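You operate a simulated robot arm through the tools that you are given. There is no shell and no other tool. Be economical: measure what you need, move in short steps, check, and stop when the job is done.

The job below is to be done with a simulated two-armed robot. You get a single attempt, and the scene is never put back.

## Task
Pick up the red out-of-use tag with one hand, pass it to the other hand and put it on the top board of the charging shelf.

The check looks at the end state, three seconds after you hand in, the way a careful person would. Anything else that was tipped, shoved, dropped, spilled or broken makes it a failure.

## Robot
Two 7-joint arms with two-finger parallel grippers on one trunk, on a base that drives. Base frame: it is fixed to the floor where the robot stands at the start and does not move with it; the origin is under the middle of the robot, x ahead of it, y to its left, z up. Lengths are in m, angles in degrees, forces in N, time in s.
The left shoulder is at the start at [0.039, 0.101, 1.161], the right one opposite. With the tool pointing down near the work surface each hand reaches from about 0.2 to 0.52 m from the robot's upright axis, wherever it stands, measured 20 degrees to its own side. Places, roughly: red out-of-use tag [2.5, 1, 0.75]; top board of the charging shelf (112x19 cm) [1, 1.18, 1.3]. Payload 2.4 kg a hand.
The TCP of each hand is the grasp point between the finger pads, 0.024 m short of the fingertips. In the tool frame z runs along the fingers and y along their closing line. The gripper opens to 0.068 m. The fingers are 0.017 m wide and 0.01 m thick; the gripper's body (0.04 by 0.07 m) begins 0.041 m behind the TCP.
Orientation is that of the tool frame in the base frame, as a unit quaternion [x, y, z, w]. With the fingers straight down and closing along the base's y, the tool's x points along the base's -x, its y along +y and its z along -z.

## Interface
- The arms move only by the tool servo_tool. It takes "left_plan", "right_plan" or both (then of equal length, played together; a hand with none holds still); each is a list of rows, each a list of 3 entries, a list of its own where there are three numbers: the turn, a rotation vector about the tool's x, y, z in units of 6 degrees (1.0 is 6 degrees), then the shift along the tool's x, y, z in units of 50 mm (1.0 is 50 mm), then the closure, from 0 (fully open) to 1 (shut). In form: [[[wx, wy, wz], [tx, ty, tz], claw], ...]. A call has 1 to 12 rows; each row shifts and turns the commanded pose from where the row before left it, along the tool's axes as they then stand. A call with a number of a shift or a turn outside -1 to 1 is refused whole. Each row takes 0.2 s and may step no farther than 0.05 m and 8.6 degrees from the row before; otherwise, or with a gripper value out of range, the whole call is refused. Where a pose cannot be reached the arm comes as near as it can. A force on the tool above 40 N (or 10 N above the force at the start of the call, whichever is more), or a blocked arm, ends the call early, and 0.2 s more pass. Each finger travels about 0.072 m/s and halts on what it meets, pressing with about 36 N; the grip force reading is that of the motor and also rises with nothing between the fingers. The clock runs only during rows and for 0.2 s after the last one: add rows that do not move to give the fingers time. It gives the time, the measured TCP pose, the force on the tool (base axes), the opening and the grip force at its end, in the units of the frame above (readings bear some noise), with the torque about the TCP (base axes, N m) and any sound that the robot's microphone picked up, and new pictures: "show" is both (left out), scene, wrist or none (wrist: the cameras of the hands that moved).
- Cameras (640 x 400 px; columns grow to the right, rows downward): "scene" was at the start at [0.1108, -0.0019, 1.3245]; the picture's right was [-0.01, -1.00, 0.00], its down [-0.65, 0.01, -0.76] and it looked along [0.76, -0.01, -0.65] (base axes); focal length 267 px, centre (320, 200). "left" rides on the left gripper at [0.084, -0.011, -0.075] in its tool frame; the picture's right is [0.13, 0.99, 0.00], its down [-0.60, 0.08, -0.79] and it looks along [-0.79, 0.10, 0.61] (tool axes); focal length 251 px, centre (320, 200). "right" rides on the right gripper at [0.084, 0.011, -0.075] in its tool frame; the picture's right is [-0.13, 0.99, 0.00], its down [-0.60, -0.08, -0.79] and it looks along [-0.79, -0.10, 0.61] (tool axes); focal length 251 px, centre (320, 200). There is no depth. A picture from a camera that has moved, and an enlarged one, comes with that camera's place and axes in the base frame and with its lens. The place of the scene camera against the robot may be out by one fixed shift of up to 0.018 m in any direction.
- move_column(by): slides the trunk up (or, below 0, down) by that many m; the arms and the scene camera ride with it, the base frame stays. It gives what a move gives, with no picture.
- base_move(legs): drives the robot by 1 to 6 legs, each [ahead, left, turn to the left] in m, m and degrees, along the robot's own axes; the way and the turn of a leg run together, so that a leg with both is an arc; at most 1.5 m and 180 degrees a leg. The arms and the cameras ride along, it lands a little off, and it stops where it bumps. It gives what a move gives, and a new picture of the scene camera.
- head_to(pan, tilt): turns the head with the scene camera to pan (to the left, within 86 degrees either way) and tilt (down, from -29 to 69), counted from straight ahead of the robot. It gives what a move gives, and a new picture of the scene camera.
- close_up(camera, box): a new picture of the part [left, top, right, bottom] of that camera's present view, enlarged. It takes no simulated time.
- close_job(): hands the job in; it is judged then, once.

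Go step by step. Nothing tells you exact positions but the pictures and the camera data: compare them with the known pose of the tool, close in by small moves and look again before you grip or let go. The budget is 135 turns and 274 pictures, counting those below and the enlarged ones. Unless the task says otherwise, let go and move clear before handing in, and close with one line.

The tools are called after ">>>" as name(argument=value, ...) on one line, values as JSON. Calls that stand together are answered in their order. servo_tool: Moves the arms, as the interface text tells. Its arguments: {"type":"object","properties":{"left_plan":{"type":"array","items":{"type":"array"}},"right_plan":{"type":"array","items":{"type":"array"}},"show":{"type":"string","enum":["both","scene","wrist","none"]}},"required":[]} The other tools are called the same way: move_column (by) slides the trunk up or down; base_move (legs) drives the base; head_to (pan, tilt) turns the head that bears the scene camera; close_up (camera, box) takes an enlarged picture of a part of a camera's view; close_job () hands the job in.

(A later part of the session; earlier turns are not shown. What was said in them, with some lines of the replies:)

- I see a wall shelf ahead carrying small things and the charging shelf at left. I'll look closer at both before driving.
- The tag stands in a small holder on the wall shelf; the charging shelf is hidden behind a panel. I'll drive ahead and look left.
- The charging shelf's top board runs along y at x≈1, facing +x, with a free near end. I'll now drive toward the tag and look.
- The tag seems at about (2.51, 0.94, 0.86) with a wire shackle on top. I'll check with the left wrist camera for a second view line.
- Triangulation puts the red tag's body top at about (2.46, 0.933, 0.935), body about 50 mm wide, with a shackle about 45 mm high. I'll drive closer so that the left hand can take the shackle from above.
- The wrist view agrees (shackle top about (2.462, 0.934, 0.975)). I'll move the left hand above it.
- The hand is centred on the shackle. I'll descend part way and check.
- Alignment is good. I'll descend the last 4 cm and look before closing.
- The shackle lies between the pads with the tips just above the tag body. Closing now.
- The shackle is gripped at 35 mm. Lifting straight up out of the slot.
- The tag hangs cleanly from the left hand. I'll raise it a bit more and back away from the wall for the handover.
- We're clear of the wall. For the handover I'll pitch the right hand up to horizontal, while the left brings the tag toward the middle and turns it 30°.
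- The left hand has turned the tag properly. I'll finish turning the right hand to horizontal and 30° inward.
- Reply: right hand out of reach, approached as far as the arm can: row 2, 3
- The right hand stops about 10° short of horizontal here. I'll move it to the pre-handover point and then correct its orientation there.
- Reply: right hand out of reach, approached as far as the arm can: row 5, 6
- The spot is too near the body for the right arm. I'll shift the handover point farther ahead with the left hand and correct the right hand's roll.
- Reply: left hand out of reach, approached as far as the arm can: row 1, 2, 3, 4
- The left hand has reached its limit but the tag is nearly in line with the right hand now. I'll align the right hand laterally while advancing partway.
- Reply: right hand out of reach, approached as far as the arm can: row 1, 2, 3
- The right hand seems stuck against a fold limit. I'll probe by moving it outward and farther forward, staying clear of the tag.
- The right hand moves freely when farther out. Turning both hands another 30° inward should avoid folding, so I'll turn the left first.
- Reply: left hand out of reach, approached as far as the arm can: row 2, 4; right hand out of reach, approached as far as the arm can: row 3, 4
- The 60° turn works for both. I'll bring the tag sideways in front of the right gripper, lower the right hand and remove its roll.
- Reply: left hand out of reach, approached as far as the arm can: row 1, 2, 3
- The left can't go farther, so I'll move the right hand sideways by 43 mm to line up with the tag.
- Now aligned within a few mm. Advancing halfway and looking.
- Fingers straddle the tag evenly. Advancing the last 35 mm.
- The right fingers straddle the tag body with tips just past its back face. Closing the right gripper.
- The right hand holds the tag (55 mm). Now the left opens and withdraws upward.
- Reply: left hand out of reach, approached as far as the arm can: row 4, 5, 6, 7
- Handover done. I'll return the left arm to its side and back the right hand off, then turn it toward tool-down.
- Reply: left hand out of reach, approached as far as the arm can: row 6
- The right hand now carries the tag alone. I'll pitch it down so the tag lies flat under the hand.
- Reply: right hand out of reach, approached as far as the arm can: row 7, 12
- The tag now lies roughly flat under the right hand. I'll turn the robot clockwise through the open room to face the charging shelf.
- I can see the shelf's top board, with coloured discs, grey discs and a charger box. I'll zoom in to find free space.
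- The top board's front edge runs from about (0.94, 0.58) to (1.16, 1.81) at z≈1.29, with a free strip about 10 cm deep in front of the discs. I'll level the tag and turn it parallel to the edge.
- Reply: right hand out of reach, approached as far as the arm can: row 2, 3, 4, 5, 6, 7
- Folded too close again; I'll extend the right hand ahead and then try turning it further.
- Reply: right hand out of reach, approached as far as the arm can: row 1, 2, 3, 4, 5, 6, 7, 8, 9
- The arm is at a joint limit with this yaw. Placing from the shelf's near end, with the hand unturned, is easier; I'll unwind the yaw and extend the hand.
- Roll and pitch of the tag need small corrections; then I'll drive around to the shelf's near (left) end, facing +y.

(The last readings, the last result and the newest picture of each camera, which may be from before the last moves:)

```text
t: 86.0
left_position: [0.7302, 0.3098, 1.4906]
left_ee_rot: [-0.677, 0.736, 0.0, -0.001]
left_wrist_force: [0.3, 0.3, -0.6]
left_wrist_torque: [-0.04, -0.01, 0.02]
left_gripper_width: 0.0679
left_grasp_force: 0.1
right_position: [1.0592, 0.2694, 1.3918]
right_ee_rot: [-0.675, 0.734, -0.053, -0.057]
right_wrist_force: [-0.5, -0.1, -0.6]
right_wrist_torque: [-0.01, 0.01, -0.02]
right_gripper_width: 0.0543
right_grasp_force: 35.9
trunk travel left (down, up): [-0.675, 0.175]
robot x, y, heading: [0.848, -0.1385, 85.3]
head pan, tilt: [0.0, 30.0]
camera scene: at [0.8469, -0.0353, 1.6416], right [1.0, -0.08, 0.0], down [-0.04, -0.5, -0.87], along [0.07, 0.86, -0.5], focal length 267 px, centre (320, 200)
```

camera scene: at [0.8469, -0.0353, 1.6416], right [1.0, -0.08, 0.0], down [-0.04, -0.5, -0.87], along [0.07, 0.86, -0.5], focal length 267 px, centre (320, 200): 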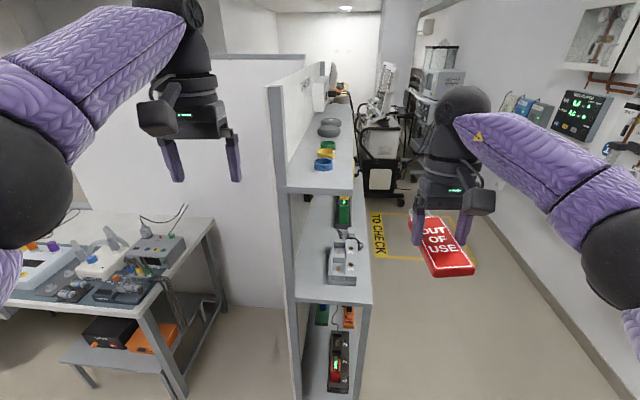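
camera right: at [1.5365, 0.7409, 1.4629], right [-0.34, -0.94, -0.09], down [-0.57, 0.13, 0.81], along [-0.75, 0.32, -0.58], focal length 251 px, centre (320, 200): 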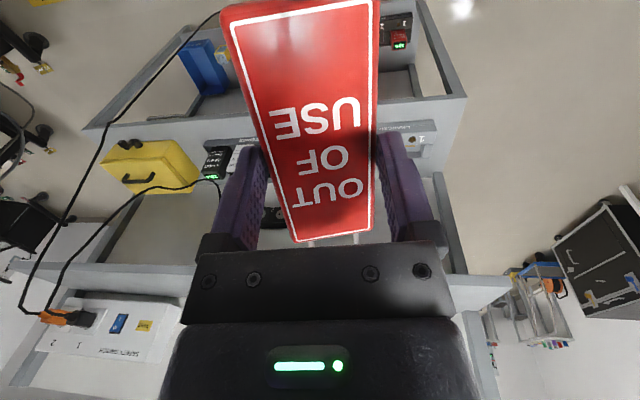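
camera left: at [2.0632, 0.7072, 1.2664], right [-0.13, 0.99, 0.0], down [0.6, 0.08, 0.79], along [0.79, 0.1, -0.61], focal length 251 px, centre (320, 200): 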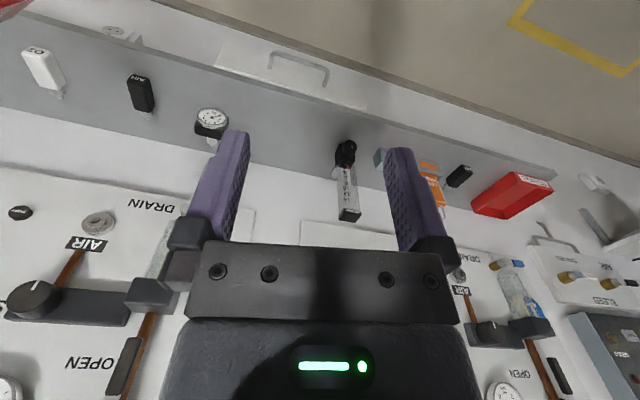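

Great view along the shelf. Zooming on the top board to fix the edge and the discs.

>>> close_up(camera="scene", box=[260, 70, 380, 210])

>>> close_up(camera="scene", box=[390, 150, 510, 290])

```text
2.86 times, centred on (320, 140) of scene
camera zoom: at [0.8469, -0.0353, 1.6416], right [1.0, -0.08, 0.0], down [-0.04, -0.5, -0.87], along [0.07, 0.86, -0.5], focal length 762 px, centre (320, 371)
```

zoom: 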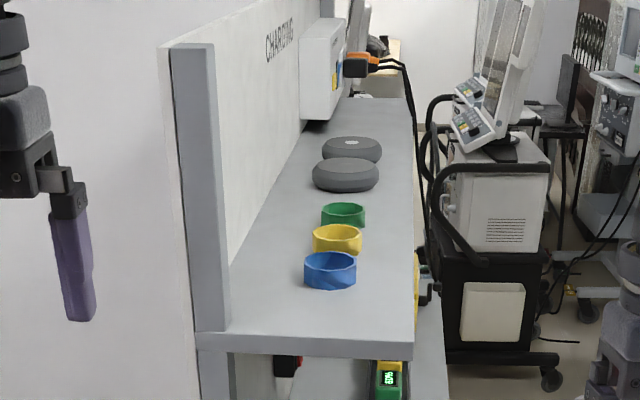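

```text
2.86 times, centred on (450, 220) of scene
camera zoom: at [0.8469, -0.0353, 1.6416], right [1.0, -0.08, 0.0], down [-0.04, -0.5, -0.87], along [0.07, 0.86, -0.5], focal length 762 px, centre (-51, 143)
```

zoom: 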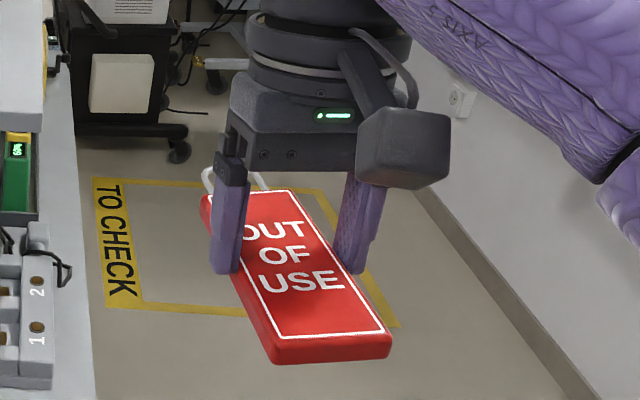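

The tag hangs level under the right hand, and there's free space at the board's near end in front of the discs. I'll tuck the left arm back a little and drive so the right hand is over that spot.

>>> servo_tool(left_plan=[[[0, 0, 0], [0.5, 0, 0], 0], [[0, 0, 0], [0.5, 0, 0], 0], [[0, 0, 0], [0.5, 0, 0], 0], [[0, 0, 0], [0, 0, 0], 0]], show="none")

>>> base_move(legs=[[0, 0, -8.3], [0, 0.245, 0], [0.25, 0, 0]])

```text
t: 87.0
left_position: [0.7244, 0.2343, 1.4914]
left_ee_rot: [-0.678, 0.735, 0.0, -0.001]
left_wrist_force: [0.5, 0.3, 0.0]
left_wrist_torque: [0.0, 0.02, 0.0]
left_gripper_width: 0.0681
left_grasp_force: 0.0
right_position: [1.0598, 0.2702, 1.3904]
right_ee_rot: [-0.674, 0.735, -0.053, -0.057]
right_wrist_force: [-0.5, 0.4, -1.2]
right_wrist_torque: [0.01, -0.02, 0.0]
right_gripper_width: 0.0541
right_grasp_force: 35.7
trunk travel left (down, up): [-0.675, 0.175]
robot x, y, heading: [0.8451, -0.1356, 85.2]
head pan, tilt: [0.0, 30.0]
```

```text
t: 90.8
left_position: [0.5904, 0.5446, 1.4911]
left_ee_rot: [-0.624, 0.782, 0.0, 0.0]
left_wrist_force: [0.1, 0.0, -0.1]
left_wrist_torque: [0.02, 0.02, 0.0]
left_gripper_width: 0.0683
left_grasp_force: 0.1
right_position: [0.9273, 0.5302, 1.3915]
right_ee_rot: [-0.621, 0.78, -0.048, -0.061]
right_wrist_force: [-0.6, 0.0, -0.3]
right_wrist_torque: [0.0, -0.02, 0.01]
right_gripper_width: 0.0542
right_grasp_force: 35.8
trunk travel left (down, up): [-0.675, 0.175]
robot x, y, heading: [0.6625, 0.1576, 77.2]
head pan, tilt: [0.0, 30.0]
camera scene: at [0.6741, 0.257, 1.6415], right [0.98, -0.22, 0.0], down [-0.11, -0.49, -0.87], along [0.19, 0.84, -0.5], focal length 267 px, centre (320, 200)
```

scene: 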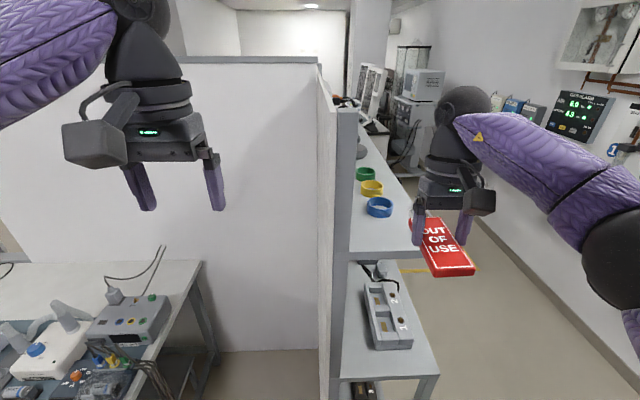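

Zooming again to refine the board corner relative to the hand.

>>> head_to(pan=-25, tilt=40)

>>> close_up(camera="right", box=[0, 0, 640, 400])

```text
t: 91.7
left_position: [0.5902, 0.5416, 1.492]
left_ee_rot: [-0.623, 0.782, 0.0, 0.0]
left_wrist_force: [0.6, 0.9, 0.5]
left_wrist_torque: [0.0, -0.01, 0.03]
left_gripper_width: 0.0683
left_grasp_force: 0.0
right_position: [0.9285, 0.5304, 1.3911]
right_ee_rot: [-0.62, 0.781, -0.049, -0.06]
right_wrist_force: [-0.3, 0.8, -0.3]
right_wrist_torque: [0.01, -0.01, 0.02]
right_gripper_width: 0.0543
right_grasp_force: 36.2
trunk travel left (down, up): [-0.675, 0.175]
robot x, y, heading: [0.6594, 0.1539, 77.1]
head pan, tilt: [-25.0, 40.0]
camera scene: at [0.706, 0.2352, 1.6263], right [0.79, -0.61, 0.0], down [-0.39, -0.51, -0.77], along [0.47, 0.61, -0.64], focal length 267 px, centre (320, 200)
```

scene: 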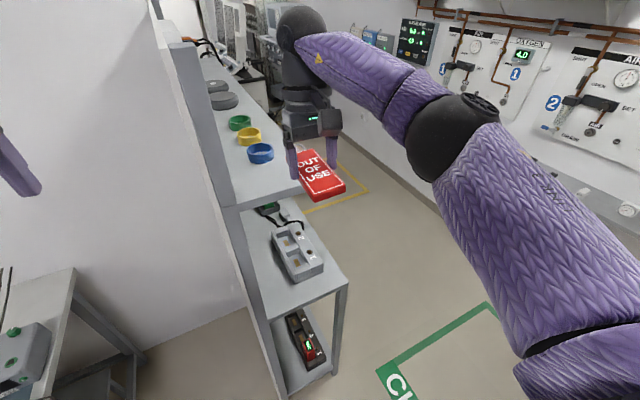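

```text
1.00 times, centred on (320, 200) of right (not enlarged: the box is as wide or as high as the picture)
camera zoom: at [0.9002, 0.4625, 1.478], right [-0.94, 0.35, -0.02], down [0.24, 0.68, 0.69], along [0.25, 0.64, -0.72], focal length 251 px, centre (320, 200)
```

zoom: 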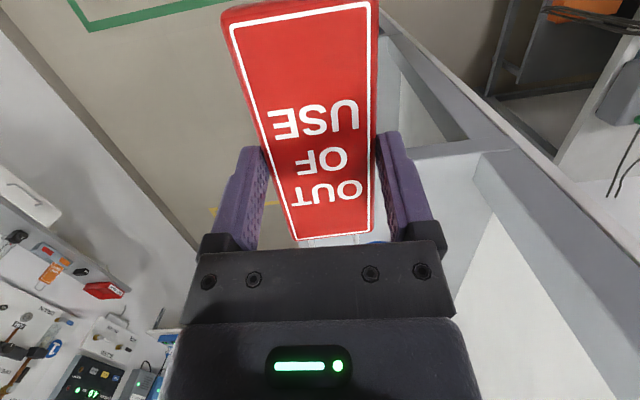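

I'll calibrate the scene camera against the known fingertip position with a zoom.

>>> close_up(camera="scene", box=[200, 100, 360, 220])

>>> close_up(camera="right", box=[360, 60, 560, 180])

```text
3.33 times, centred on (280, 160) of scene
camera zoom: at [0.706, 0.2352, 1.6263], right [0.79, -0.61, 0.0], down [-0.39, -0.51, -0.77], along [0.47, 0.61, -0.64], focal length 888 px, centre (453, 333)
```

zoom: 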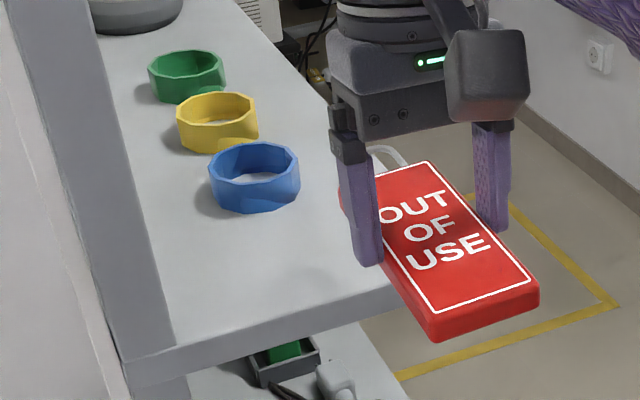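

```text
3.20 times, centred on (460, 120) of right
camera zoom: at [0.9002, 0.4625, 1.478], right [-0.94, 0.35, -0.02], down [0.24, 0.68, 0.69], along [0.25, 0.64, -0.72], focal length 805 px, centre (-128, 456)
```

zoom: 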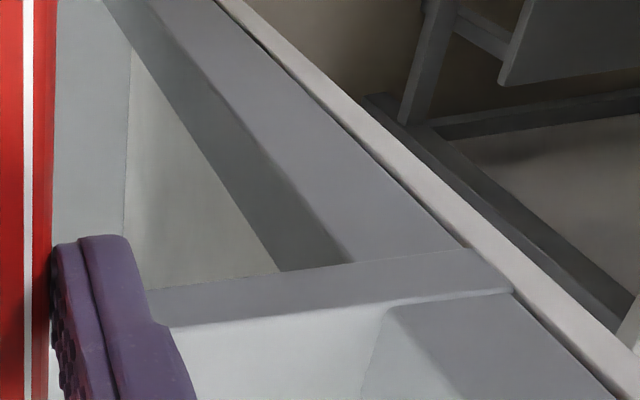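

Calibrated: board front-near corner ≈ (0.998, 0.594), z ≈ 1.29, blue disc from about 12 cm along. Target for the hand is (0.972, 0.655). I'll drive 9 cm ahead and then fine-tune with the arm.

>>> base_move(legs=[[0.09, -0.015, 0]])

```text
t: 92.8
left_position: [0.6238, 0.6268, 1.491]
left_ee_rot: [-0.625, 0.781, 0.0, -0.001]
left_wrist_force: [0.9, 0.3, -0.3]
left_wrist_torque: [0.0, 0.03, -0.01]
left_gripper_width: 0.0681
left_grasp_force: 0.1
right_position: [0.9621, 0.6164, 1.3905]
right_ee_rot: [-0.621, 0.78, -0.048, -0.059]
right_wrist_force: [0.8, 0.8, -0.8]
right_wrist_torque: [-0.01, 0.07, -0.01]
right_gripper_width: 0.054
right_grasp_force: 36.4
trunk travel left (down, up): [-0.675, 0.175]
robot x, y, heading: [0.6964, 0.2416, 77.1]
head pan, tilt: [-25.0, 40.0]
camera scene: at [0.7411, 0.3213, 1.6262], right [0.79, -0.61, 0.0], down [-0.39, -0.51, -0.77], along [0.47, 0.61, -0.64], focal length 267 px, centre (320, 200)
```

scene: 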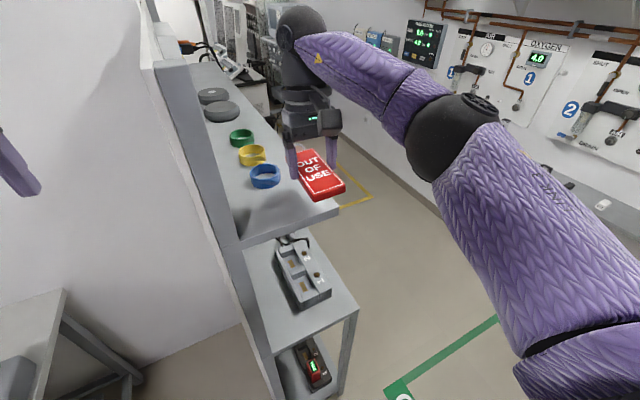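

Now 4 cm forward with the arm, then check before lowering.

>>> servo_tool(right_plan=[[[0, 0, 0], [-0.4, -0.01, -0.06], 1], [[0, 0, 0], [-0.4, -0.01, -0.06], 1], [[0, 0, 0], [0, 0, 0], 1]])

>>> close_up(camera="scene", box=[200, 100, 360, 240])

```text
t: 93.6
left_position: [0.6239, 0.6285, 1.49]
left_ee_rot: [-0.624, 0.781, 0.0, 0.0]
left_wrist_force: [0.4, -0.2, -0.7]
left_wrist_torque: [0.03, -0.03, 0.0]
left_gripper_width: 0.0681
left_grasp_force: 0.1
right_position: [0.9665, 0.6356, 1.392]
right_ee_rot: [-0.62, 0.781, -0.048, -0.059]
right_wrist_force: [0.5, 0.0, -0.4]
right_wrist_torque: [0.03, 0.02, -0.01]
right_gripper_width: 0.0542
right_grasp_force: 35.6
right hand out of reach, approached as far as the arm can: row 2
trunk travel left (down, up): [-0.675, 0.175]
robot x, y, heading: [0.6941, 0.2427, 77.1]
head pan, tilt: [-25.0, 40.0]
camera scene: at [0.7401, 0.3206, 1.6263], right [0.79, -0.61, 0.0], down [-0.39, -0.51, -0.77], along [0.47, 0.61, -0.64], focal length 267 px, centre (320, 200)
camera right: at [0.939, 0.5678, 1.4779], right [-0.94, 0.35, -0.02], down [0.24, 0.68, 0.69], along [0.25, 0.64, -0.72], focal length 251 px, centre (320, 200)
```

scene: 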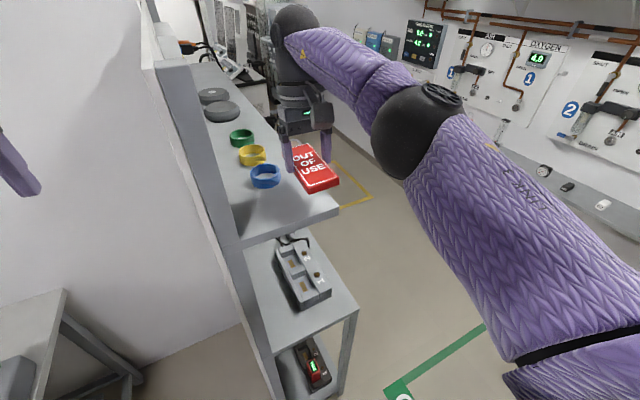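
right: 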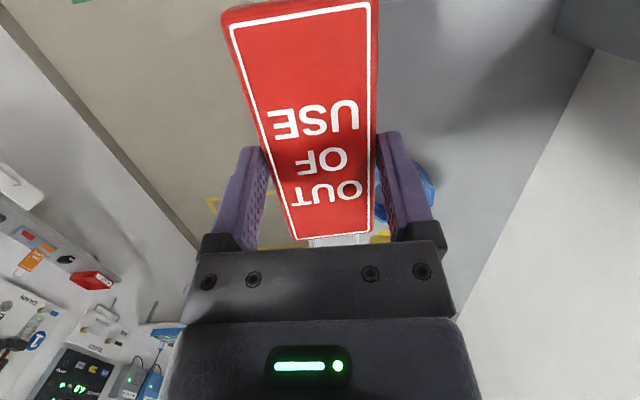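

```text
2.86 times, centred on (280, 170) of scene
camera zoom: at [0.7401, 0.3206, 1.6263], right [0.79, -0.61, 0.0], down [-0.39, -0.51, -0.77], along [0.47, 0.61, -0.64], focal length 762 px, centre (434, 286)
```

zoom: 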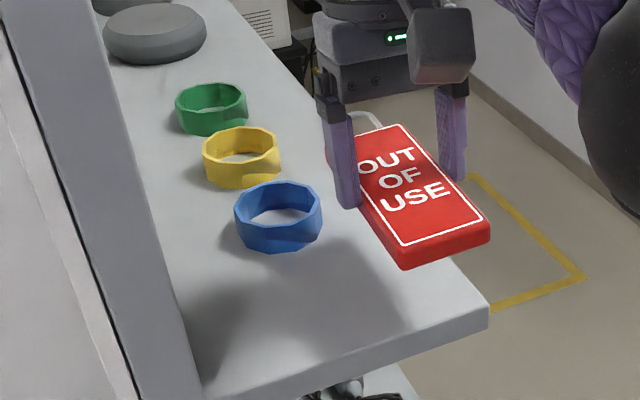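

Corner confirmed at (0.998, 0.585). A 12 mm base nudge, then lower the trunk 50 mm.

>>> base_move(legs=[[0.012, -0.003, 0]])

>>> move_column(by=-0.05)

>>> close_up(camera="scene", box=[200, 80, 380, 220])

>>> close_up(camera="right", box=[0, 0, 640, 400])

```text
t: 94.4
left_position: [0.6306, 0.6391, 1.49]
left_ee_rot: [-0.625, 0.781, 0.0, 0.0]
left_wrist_force: [-0.9, 0.1, -0.3]
left_wrist_torque: [0.02, -0.02, 0.0]
left_gripper_width: 0.068
left_grasp_force: 0.0
right_position: [0.9719, 0.6448, 1.3913]
right_ee_rot: [-0.62, 0.781, -0.05, -0.06]
right_wrist_force: [0.4, -0.4, -0.6]
right_wrist_torque: [-0.03, 0.0, 0.03]
right_gripper_width: 0.0539
right_grasp_force: 36.0
trunk travel left (down, up): [-0.675, 0.175]
robot x, y, heading: [0.6973, 0.251, 77.4]
head pan, tilt: [-25.0, 40.0]
camera scene: at [0.7461, 0.3313, 1.6263], right [0.79, -0.61, 0.0], down [-0.39, -0.51, -0.77], along [0.47, 0.61, -0.64], focal length 267 px, centre (320, 200)
```

scene: 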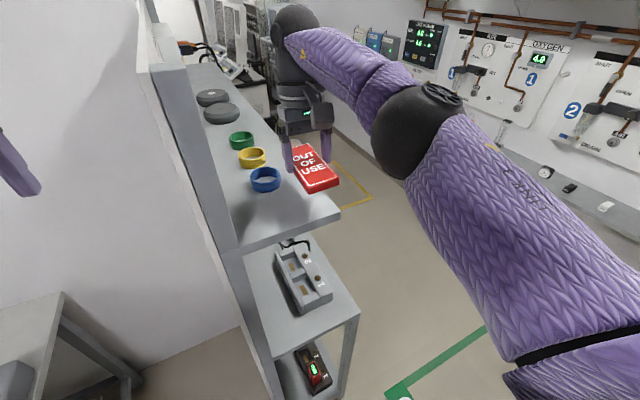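

```text
t: 95.3
left_position: [0.6299, 0.6382, 1.4417]
left_ee_rot: [-0.625, 0.781, 0.0, 0.0]
left_wrist_force: [-0.1, 0.5, -0.2]
left_wrist_torque: [-0.03, 0.03, 0.01]
left_gripper_width: 0.0679
left_grasp_force: 0.0
right_position: [0.9727, 0.6458, 1.3416]
right_ee_rot: [-0.621, 0.78, -0.048, -0.059]
right_wrist_force: [0.9, -0.5, -0.8]
right_wrist_torque: [-0.01, -0.01, 0.01]
right_gripper_width: 0.0539
right_grasp_force: 36.1
trunk travel left (down, up): [-0.625, 0.225]
robot x, y, heading: [0.6978, 0.2542, 77.0]
head pan, tilt: [-25.0, 40.0]
```

```text
2.86 times, centred on (290, 150) of scene
camera zoom: at [0.7464, 0.3327, 1.5762], right [0.79, -0.61, 0.0], down [-0.39, -0.51, -0.77], along [0.47, 0.61, -0.64], focal length 762 px, centre (406, 343)
```

zoom: 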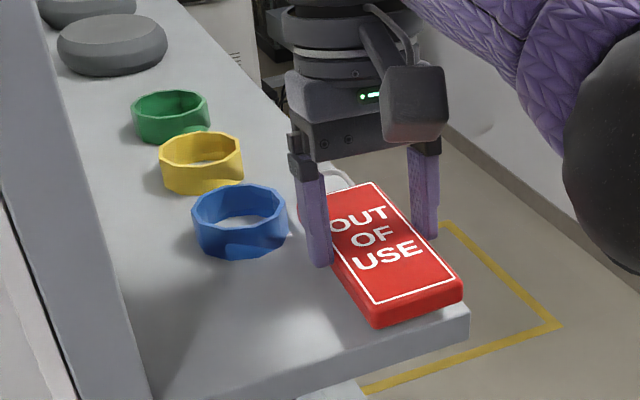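

```text
1.00 times, centred on (320, 200) of right (not enlarged: the box is as wide or as high as the picture)
camera zoom: at [0.945, 0.5785, 1.4279], right [-0.94, 0.35, -0.02], down [0.24, 0.68, 0.69], along [0.25, 0.64, -0.72], focal length 251 px, centre (320, 200)
```

zoom: 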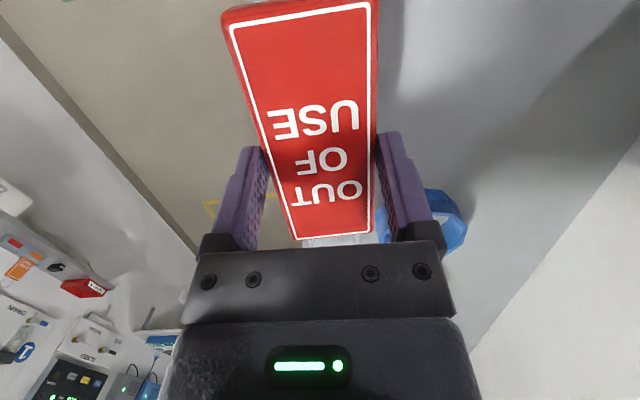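

The tag's near end would overhang the board edge by about 1–2 cm, so I'll nudge the base 16 mm ahead and 4 mm left, then check.

>>> base_move(legs=[[0.017, 0.004, 0]])

>>> close_up(camera="scene", box=[200, 80, 380, 220])

>>> close_up(camera="right", box=[0, 0, 640, 400])

```text
t: 96.1
left_position: [0.6304, 0.6574, 1.4416]
left_ee_rot: [-0.625, 0.781, -0.001, 0.0]
left_wrist_force: [-0.4, -0.4, 0.3]
left_wrist_torque: [0.0, -0.01, -0.03]
left_gripper_width: 0.068
left_grasp_force: 0.1
right_position: [0.9721, 0.6638, 1.3407]
right_ee_rot: [-0.621, 0.78, -0.048, -0.061]
right_wrist_force: [0.0, 0.1, 0.0]
right_wrist_torque: [0.0, -0.03, -0.01]
right_gripper_width: 0.0539
right_grasp_force: 36.1
trunk travel left (down, up): [-0.625, 0.225]
robot x, y, heading: [0.7012, 0.2681, 77.5]
head pan, tilt: [-25.0, 40.0]
camera scene: at [0.7463, 0.3512, 1.5762], right [0.79, -0.61, 0.0], down [-0.39, -0.51, -0.77], along [0.47, 0.61, -0.64], focal length 267 px, centre (320, 200)
```

scene: 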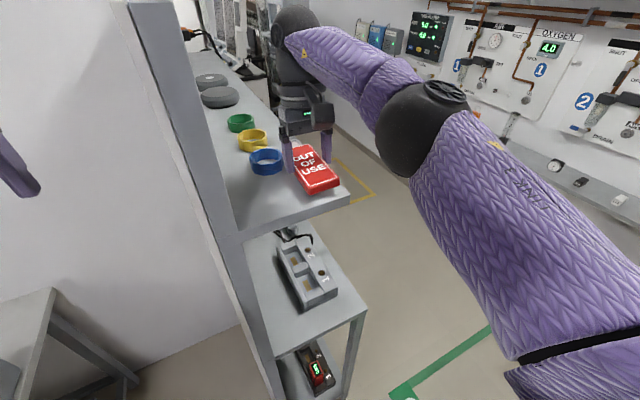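

```text
2.86 times, centred on (290, 150) of scene
camera zoom: at [0.7463, 0.3512, 1.5762], right [0.79, -0.61, 0.0], down [-0.39, -0.51, -0.77], along [0.47, 0.61, -0.64], focal length 762 px, centre (406, 343)
```

zoom: 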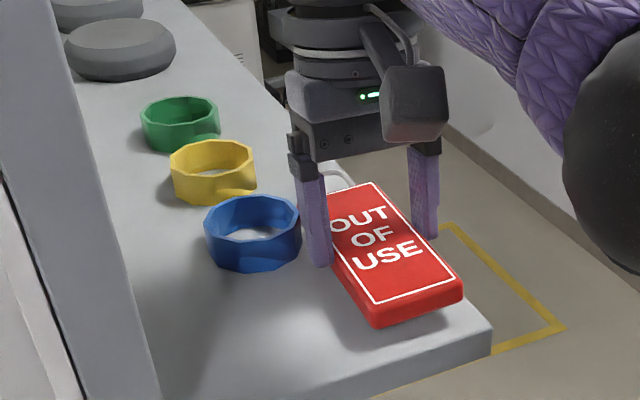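

```text
1.00 times, centred on (320, 200) of right (not enlarged: the box is as wide or as high as the picture)
camera zoom: at [0.9448, 0.597, 1.4277], right [-0.94, 0.35, -0.02], down [0.24, 0.68, 0.69], along [0.25, 0.64, -0.72], focal length 251 px, centre (320, 200)
```

zoom: 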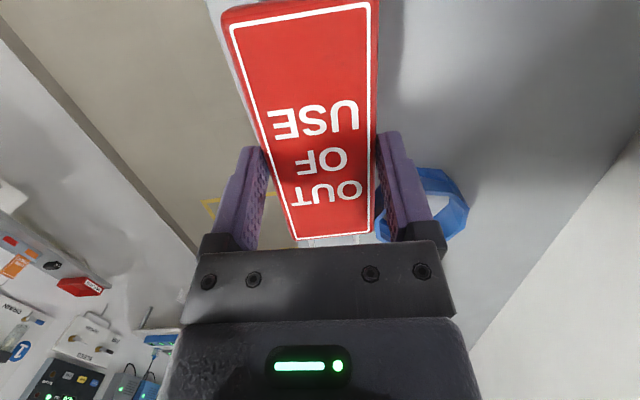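

Position is good: tag fully above the board, clear of the blue disc. Lowering the trunk 18 mm, then the arm in small force-checked steps.

>>> move_column(by=-0.018)

>>> servo_tool(right_plan=[[[0, 0, 0], [-0.012, 0, 0.08], 1], [[0, 0, 0], [0, 0, 0], 1]])

>>> close_up(camera="scene", box=[240, 110, 360, 220])

```text
t: 96.8
left_position: [0.6298, 0.6545, 1.4231]
left_ee_rot: [-0.625, 0.781, 0.0, 0.0]
left_wrist_force: [1.0, -0.2, 1.0]
left_wrist_torque: [-0.01, -0.02, 0.04]
left_gripper_width: 0.0681
left_grasp_force: 0.0
right_position: [0.9721, 0.6619, 1.3254]
right_ee_rot: [-0.62, 0.781, -0.047, -0.058]
right_wrist_force: [5.4, 0.8, 27.1]
right_wrist_torque: [0.49, -0.12, -0.07]
right_gripper_width: 0.0535
right_grasp_force: 36.1
trunk travel left (down, up): [-0.607, 0.243]
robot x, y, heading: [0.7011, 0.2737, 77.2]
head pan, tilt: [-25.0, 40.0]
```

```text
t: 97.1
left_position: [0.6303, 0.656, 1.4233]
left_ee_rot: [-0.625, 0.781, 0.0, 0.0]
left_wrist_force: [0.0, -0.2, 1.1]
left_wrist_torque: [0.0, -0.01, -0.01]
left_gripper_width: 0.0681
left_grasp_force: 0.0
right_position: [0.9724, 0.66, 1.3264]
right_ee_rot: [-0.622, 0.78, -0.046, -0.058]
right_wrist_force: [0.8, -2.8, 13.3]
right_wrist_torque: [-0.58, 0.04, 0.07]
right_gripper_width: 0.0539
right_grasp_force: 35.5
trunk travel left (down, up): [-0.607, 0.243]
robot x, y, heading: [0.7006, 0.2729, 77.3]
head pan, tilt: [-25.0, 40.0]
stopped in row 1 (right hand): the force on the tool passed its limit at 47 N (the readings are from after the stop); the commanded pose is now the measured one
camera scene: at [0.7461, 0.3494, 1.5582], right [0.79, -0.61, 0.0], down [-0.39, -0.51, -0.77], along [0.47, 0.61, -0.64], focal length 267 px, centre (320, 200)
camera right: at [0.9448, 0.5943, 1.4111], right [-0.94, 0.35, -0.02], down [0.24, 0.68, 0.7], along [0.26, 0.65, -0.72], focal length 251 px, centre (320, 200)
```

scene: 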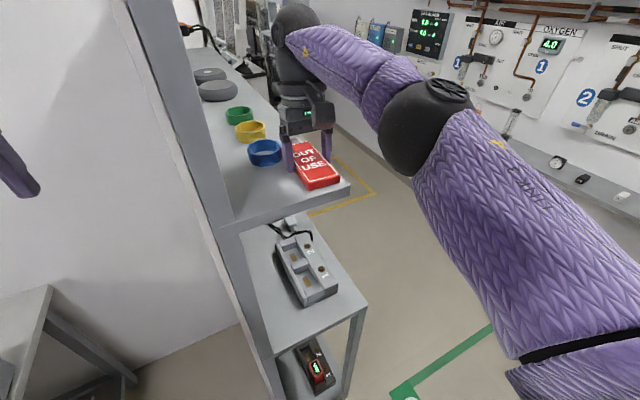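
right: 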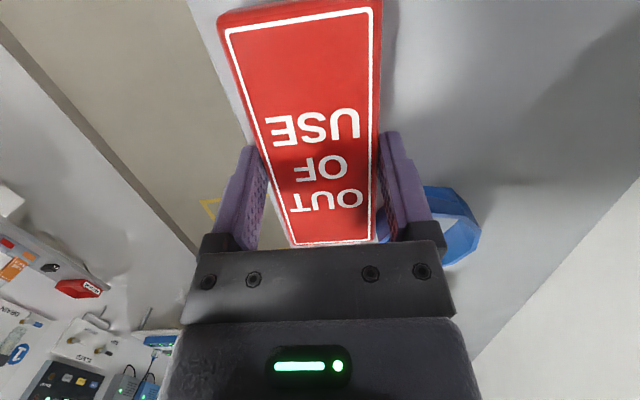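

```text
3.64 times, centred on (300, 165) of scene
camera zoom: at [0.7461, 0.3494, 1.5582], right [0.79, -0.61, 0.0], down [-0.39, -0.51, -0.77], along [0.47, 0.61, -0.64], focal length 969 px, centre (393, 327)
```

zoom: 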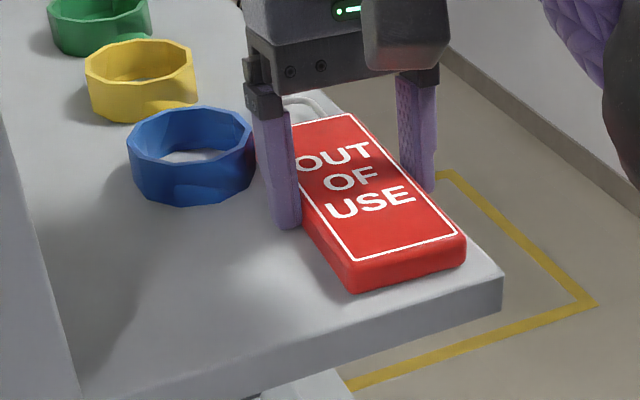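

Contact: the tag is resting on the board. Opening the right gripper slowly, then lifting.

>>> servo_tool(right_plan=[[[0, 0, 0], [0, 0, 0], 0.25], [[0, 0, 0], [0, 0, 0], 0.15], [[0, 0, 0], [0, 0, 0], 0.08], [[0, 0, 0], [0, 0, 0], 0.05], [[0, 0, 0], [0, 0, 0], 0.05]])

>>> close_up(camera="scene", box=[240, 110, 360, 220])

```text
t: 98.3
left_position: [0.6307, 0.6545, 1.4239]
left_ee_rot: [-0.625, 0.781, 0.001, 0.001]
left_wrist_force: [0.1, 0.2, 1.4]
left_wrist_torque: [-0.02, 0.03, 0.0]
left_gripper_width: 0.0681
left_grasp_force: 0.0
right_position: [0.9728, 0.6614, 1.3253]
right_ee_rot: [-0.621, 0.78, -0.047, -0.058]
right_wrist_force: [3.2, 0.7, 24.0]
right_wrist_torque: [0.19, 0.1, 0.03]
right_gripper_width: 0.0599
right_grasp_force: 0.1
trunk travel left (down, up): [-0.607, 0.243]
robot x, y, heading: [0.6987, 0.2683, 77.5]
head pan, tilt: [-25.0, 40.0]
camera scene: at [0.7459, 0.3493, 1.5585], right [0.79, -0.61, 0.0], down [-0.39, -0.51, -0.77], along [0.47, 0.61, -0.64], focal length 267 px, centre (320, 200)
camera right: at [0.9446, 0.5944, 1.411], right [-0.94, 0.35, -0.02], down [0.24, 0.68, 0.7], along [0.26, 0.65, -0.72], focal length 251 px, centre (320, 200)
```

scene: 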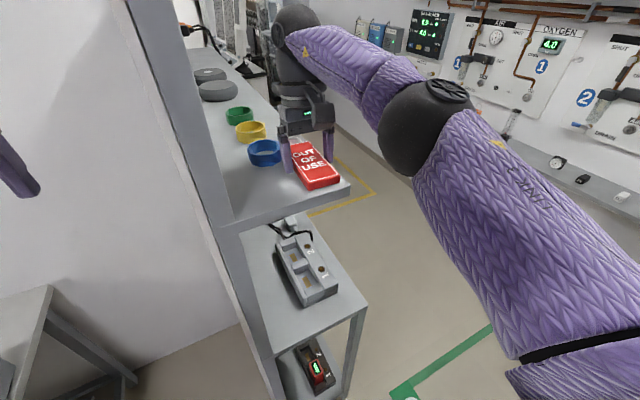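
right: 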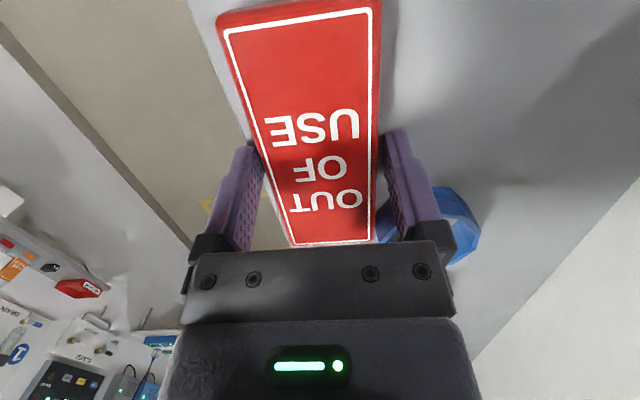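

```text
3.64 times, centred on (300, 165) of scene
camera zoom: at [0.7459, 0.3493, 1.5585], right [0.79, -0.61, 0.0], down [-0.39, -0.51, -0.77], along [0.47, 0.61, -0.64], focal length 969 px, centre (393, 327)
```

zoom: 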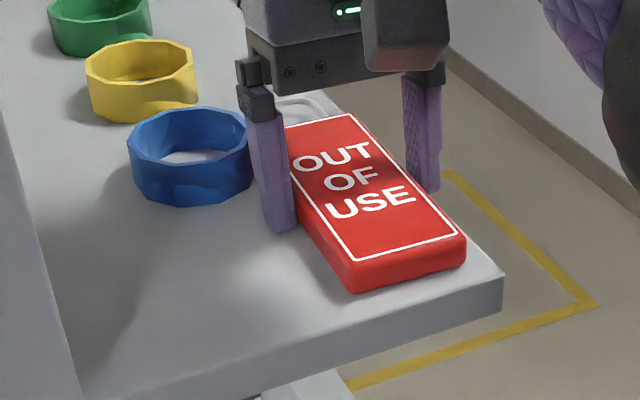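

The tag is released and the fingertip just presses on the board. Lifting slightly, opening fully, then checking.

>>> servo_tool(right_plan=[[[0, 0, 0], [0.01, 0, -0.06], 0.05], [[0, 0, 0], [0, 0, 0], 0], [[0, 0, 0], [0, 0, 0], 0], [[0, 0, 0], [0.015, 0, -0.1], 0], [[0, 0, 0], [0, 0, 0], 0]])

>>> close_up(camera="scene", box=[240, 110, 360, 220])

```text
t: 99.5
left_position: [0.6299, 0.6566, 1.4232]
left_ee_rot: [-0.625, 0.78, 0.0, 0.001]
left_wrist_force: [-0.3, -0.4, 0.0]
left_wrist_torque: [-0.01, 0.0, 0.0]
left_gripper_width: 0.068
left_grasp_force: 0.0
right_position: [0.9739, 0.6637, 1.3328]
right_ee_rot: [-0.62, 0.781, -0.047, -0.059]
right_wrist_force: [-0.9, 0.0, -0.3]
right_wrist_torque: [-0.03, 0.0, 0.02]
right_gripper_width: 0.0679
right_grasp_force: 0.0
trunk travel left (down, up): [-0.607, 0.243]
robot x, y, heading: [0.7001, 0.2688, 77.2]
head pan, tilt: [-25.0, 40.0]
camera scene: at [0.7466, 0.3511, 1.5582], right [0.79, -0.61, 0.0], down [-0.39, -0.51, -0.77], along [0.47, 0.61, -0.64], focal length 267 px, centre (320, 200)
camera right: at [0.9457, 0.5958, 1.4183], right [-0.94, 0.35, -0.02], down [0.24, 0.68, 0.69], along [0.26, 0.65, -0.72], focal length 251 px, centre (320, 200)
```

scene: 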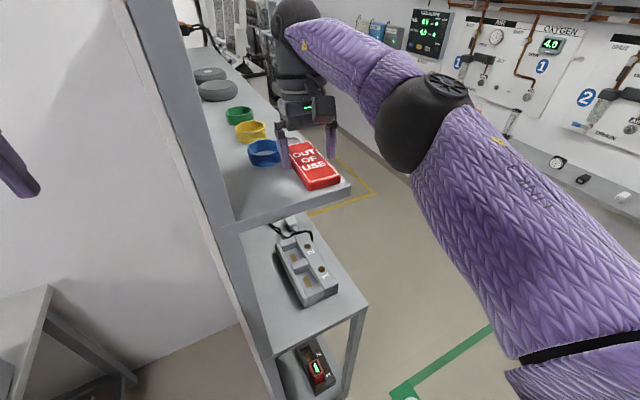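
right: 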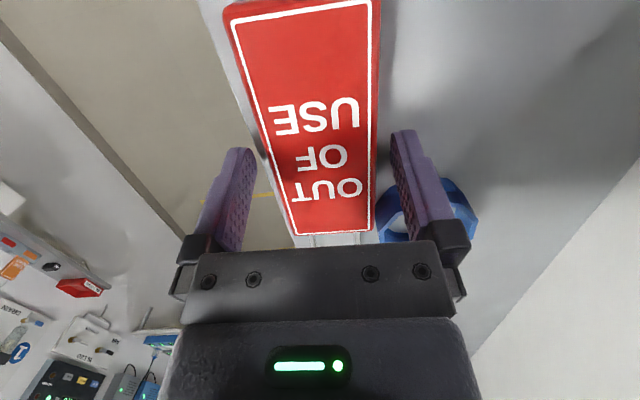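

```text
3.64 times, centred on (300, 165) of scene
camera zoom: at [0.7466, 0.3511, 1.5582], right [0.79, -0.61, 0.0], down [-0.39, -0.51, -0.77], along [0.47, 0.61, -0.64], focal length 969 px, centre (393, 327)
```

zoom: 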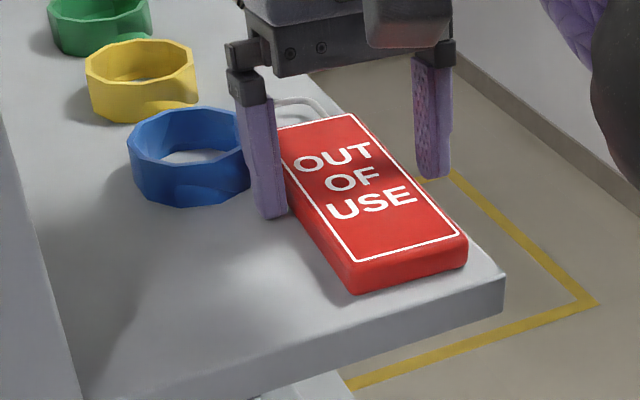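

The tag lies flat on the board and the gripper is open and free. Raising the trunk and backing away.

>>> move_column(by=0.12)

>>> base_move(legs=[[-0.3, 0, 0]])

>>> close_up(camera="scene", box=[200, 60, 360, 200])

```text
t: 101.0
left_position: [0.6305, 0.6557, 1.5434]
left_ee_rot: [-0.625, 0.78, -0.001, 0.001]
left_wrist_force: [-0.5, 1.0, 0.1]
left_wrist_torque: [0.0, -0.01, 0.02]
left_gripper_width: 0.0681
left_grasp_force: 0.0
right_position: [0.9729, 0.6636, 1.4523]
right_ee_rot: [-0.621, 0.78, -0.046, -0.059]
right_wrist_force: [-0.8, -0.5, 0.1]
right_wrist_torque: [0.02, -0.02, 0.0]
right_gripper_width: 0.0678
right_grasp_force: 0.1
trunk travel left (down, up): [-0.727, 0.123]
robot x, y, heading: [0.6993, 0.2696, 77.2]
head pan, tilt: [-25.0, 40.0]
```

```text
t: 103.0
left_position: [0.5638, 0.3619, 1.5433]
left_ee_rot: [-0.622, 0.783, 0.0, -0.001]
left_wrist_force: [-0.2, 0.1, -0.3]
left_wrist_torque: [0.02, -0.02, 0.02]
left_gripper_width: 0.0681
left_grasp_force: 0.0
right_position: [0.9074, 0.3671, 1.4517]
right_ee_rot: [-0.618, 0.782, -0.047, -0.059]
right_wrist_force: [0.5, 0.2, -0.6]
right_wrist_torque: [0.01, 0.01, 0.02]
right_gripper_width: 0.0681
right_grasp_force: 0.0
trunk travel left (down, up): [-0.727, 0.123]
robot x, y, heading: [0.6324, -0.0223, 76.8]
head pan, tilt: [-25.0, 40.0]
camera scene: at [0.6788, 0.0538, 1.6783], right [0.79, -0.62, 0.0], down [-0.4, -0.51, -0.77], along [0.47, 0.6, -0.64], focal length 267 px, centre (320, 200)
```

scene: 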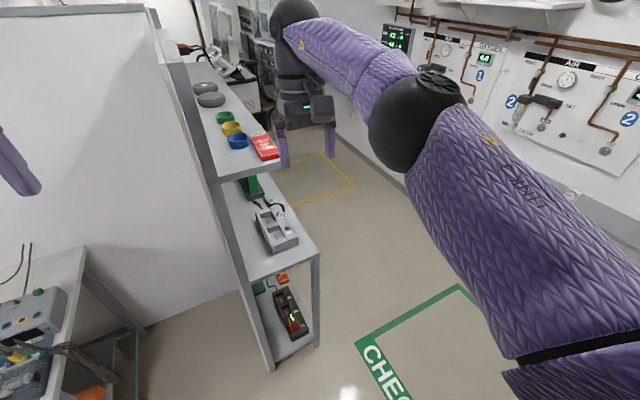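

```text
2.86 times, centred on (280, 130) of scene
camera zoom: at [0.6788, 0.0538, 1.6783], right [0.79, -0.62, 0.0], down [-0.4, -0.51, -0.77], along [0.47, 0.6, -0.64], focal length 762 px, centre (434, 400)
```

zoom: 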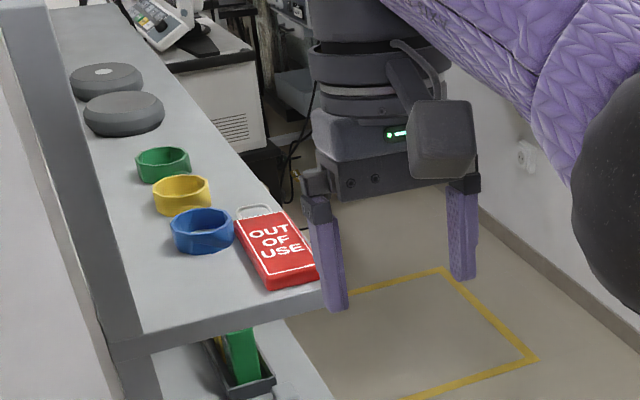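

The tag lies flat on the top board, the other items are undisturbed, and both hands are clear. Handing in.

>>> close_job()

```text
The job is handed in.
```

The red out-of-use tag is lying flat on the top board of the charging shelf, after the left hand picked it up and passed it to the right. In the last picture the discs next to it look undisturbed, and both hands are empty and clear. I've handed the job in, but the result hasn't come back.
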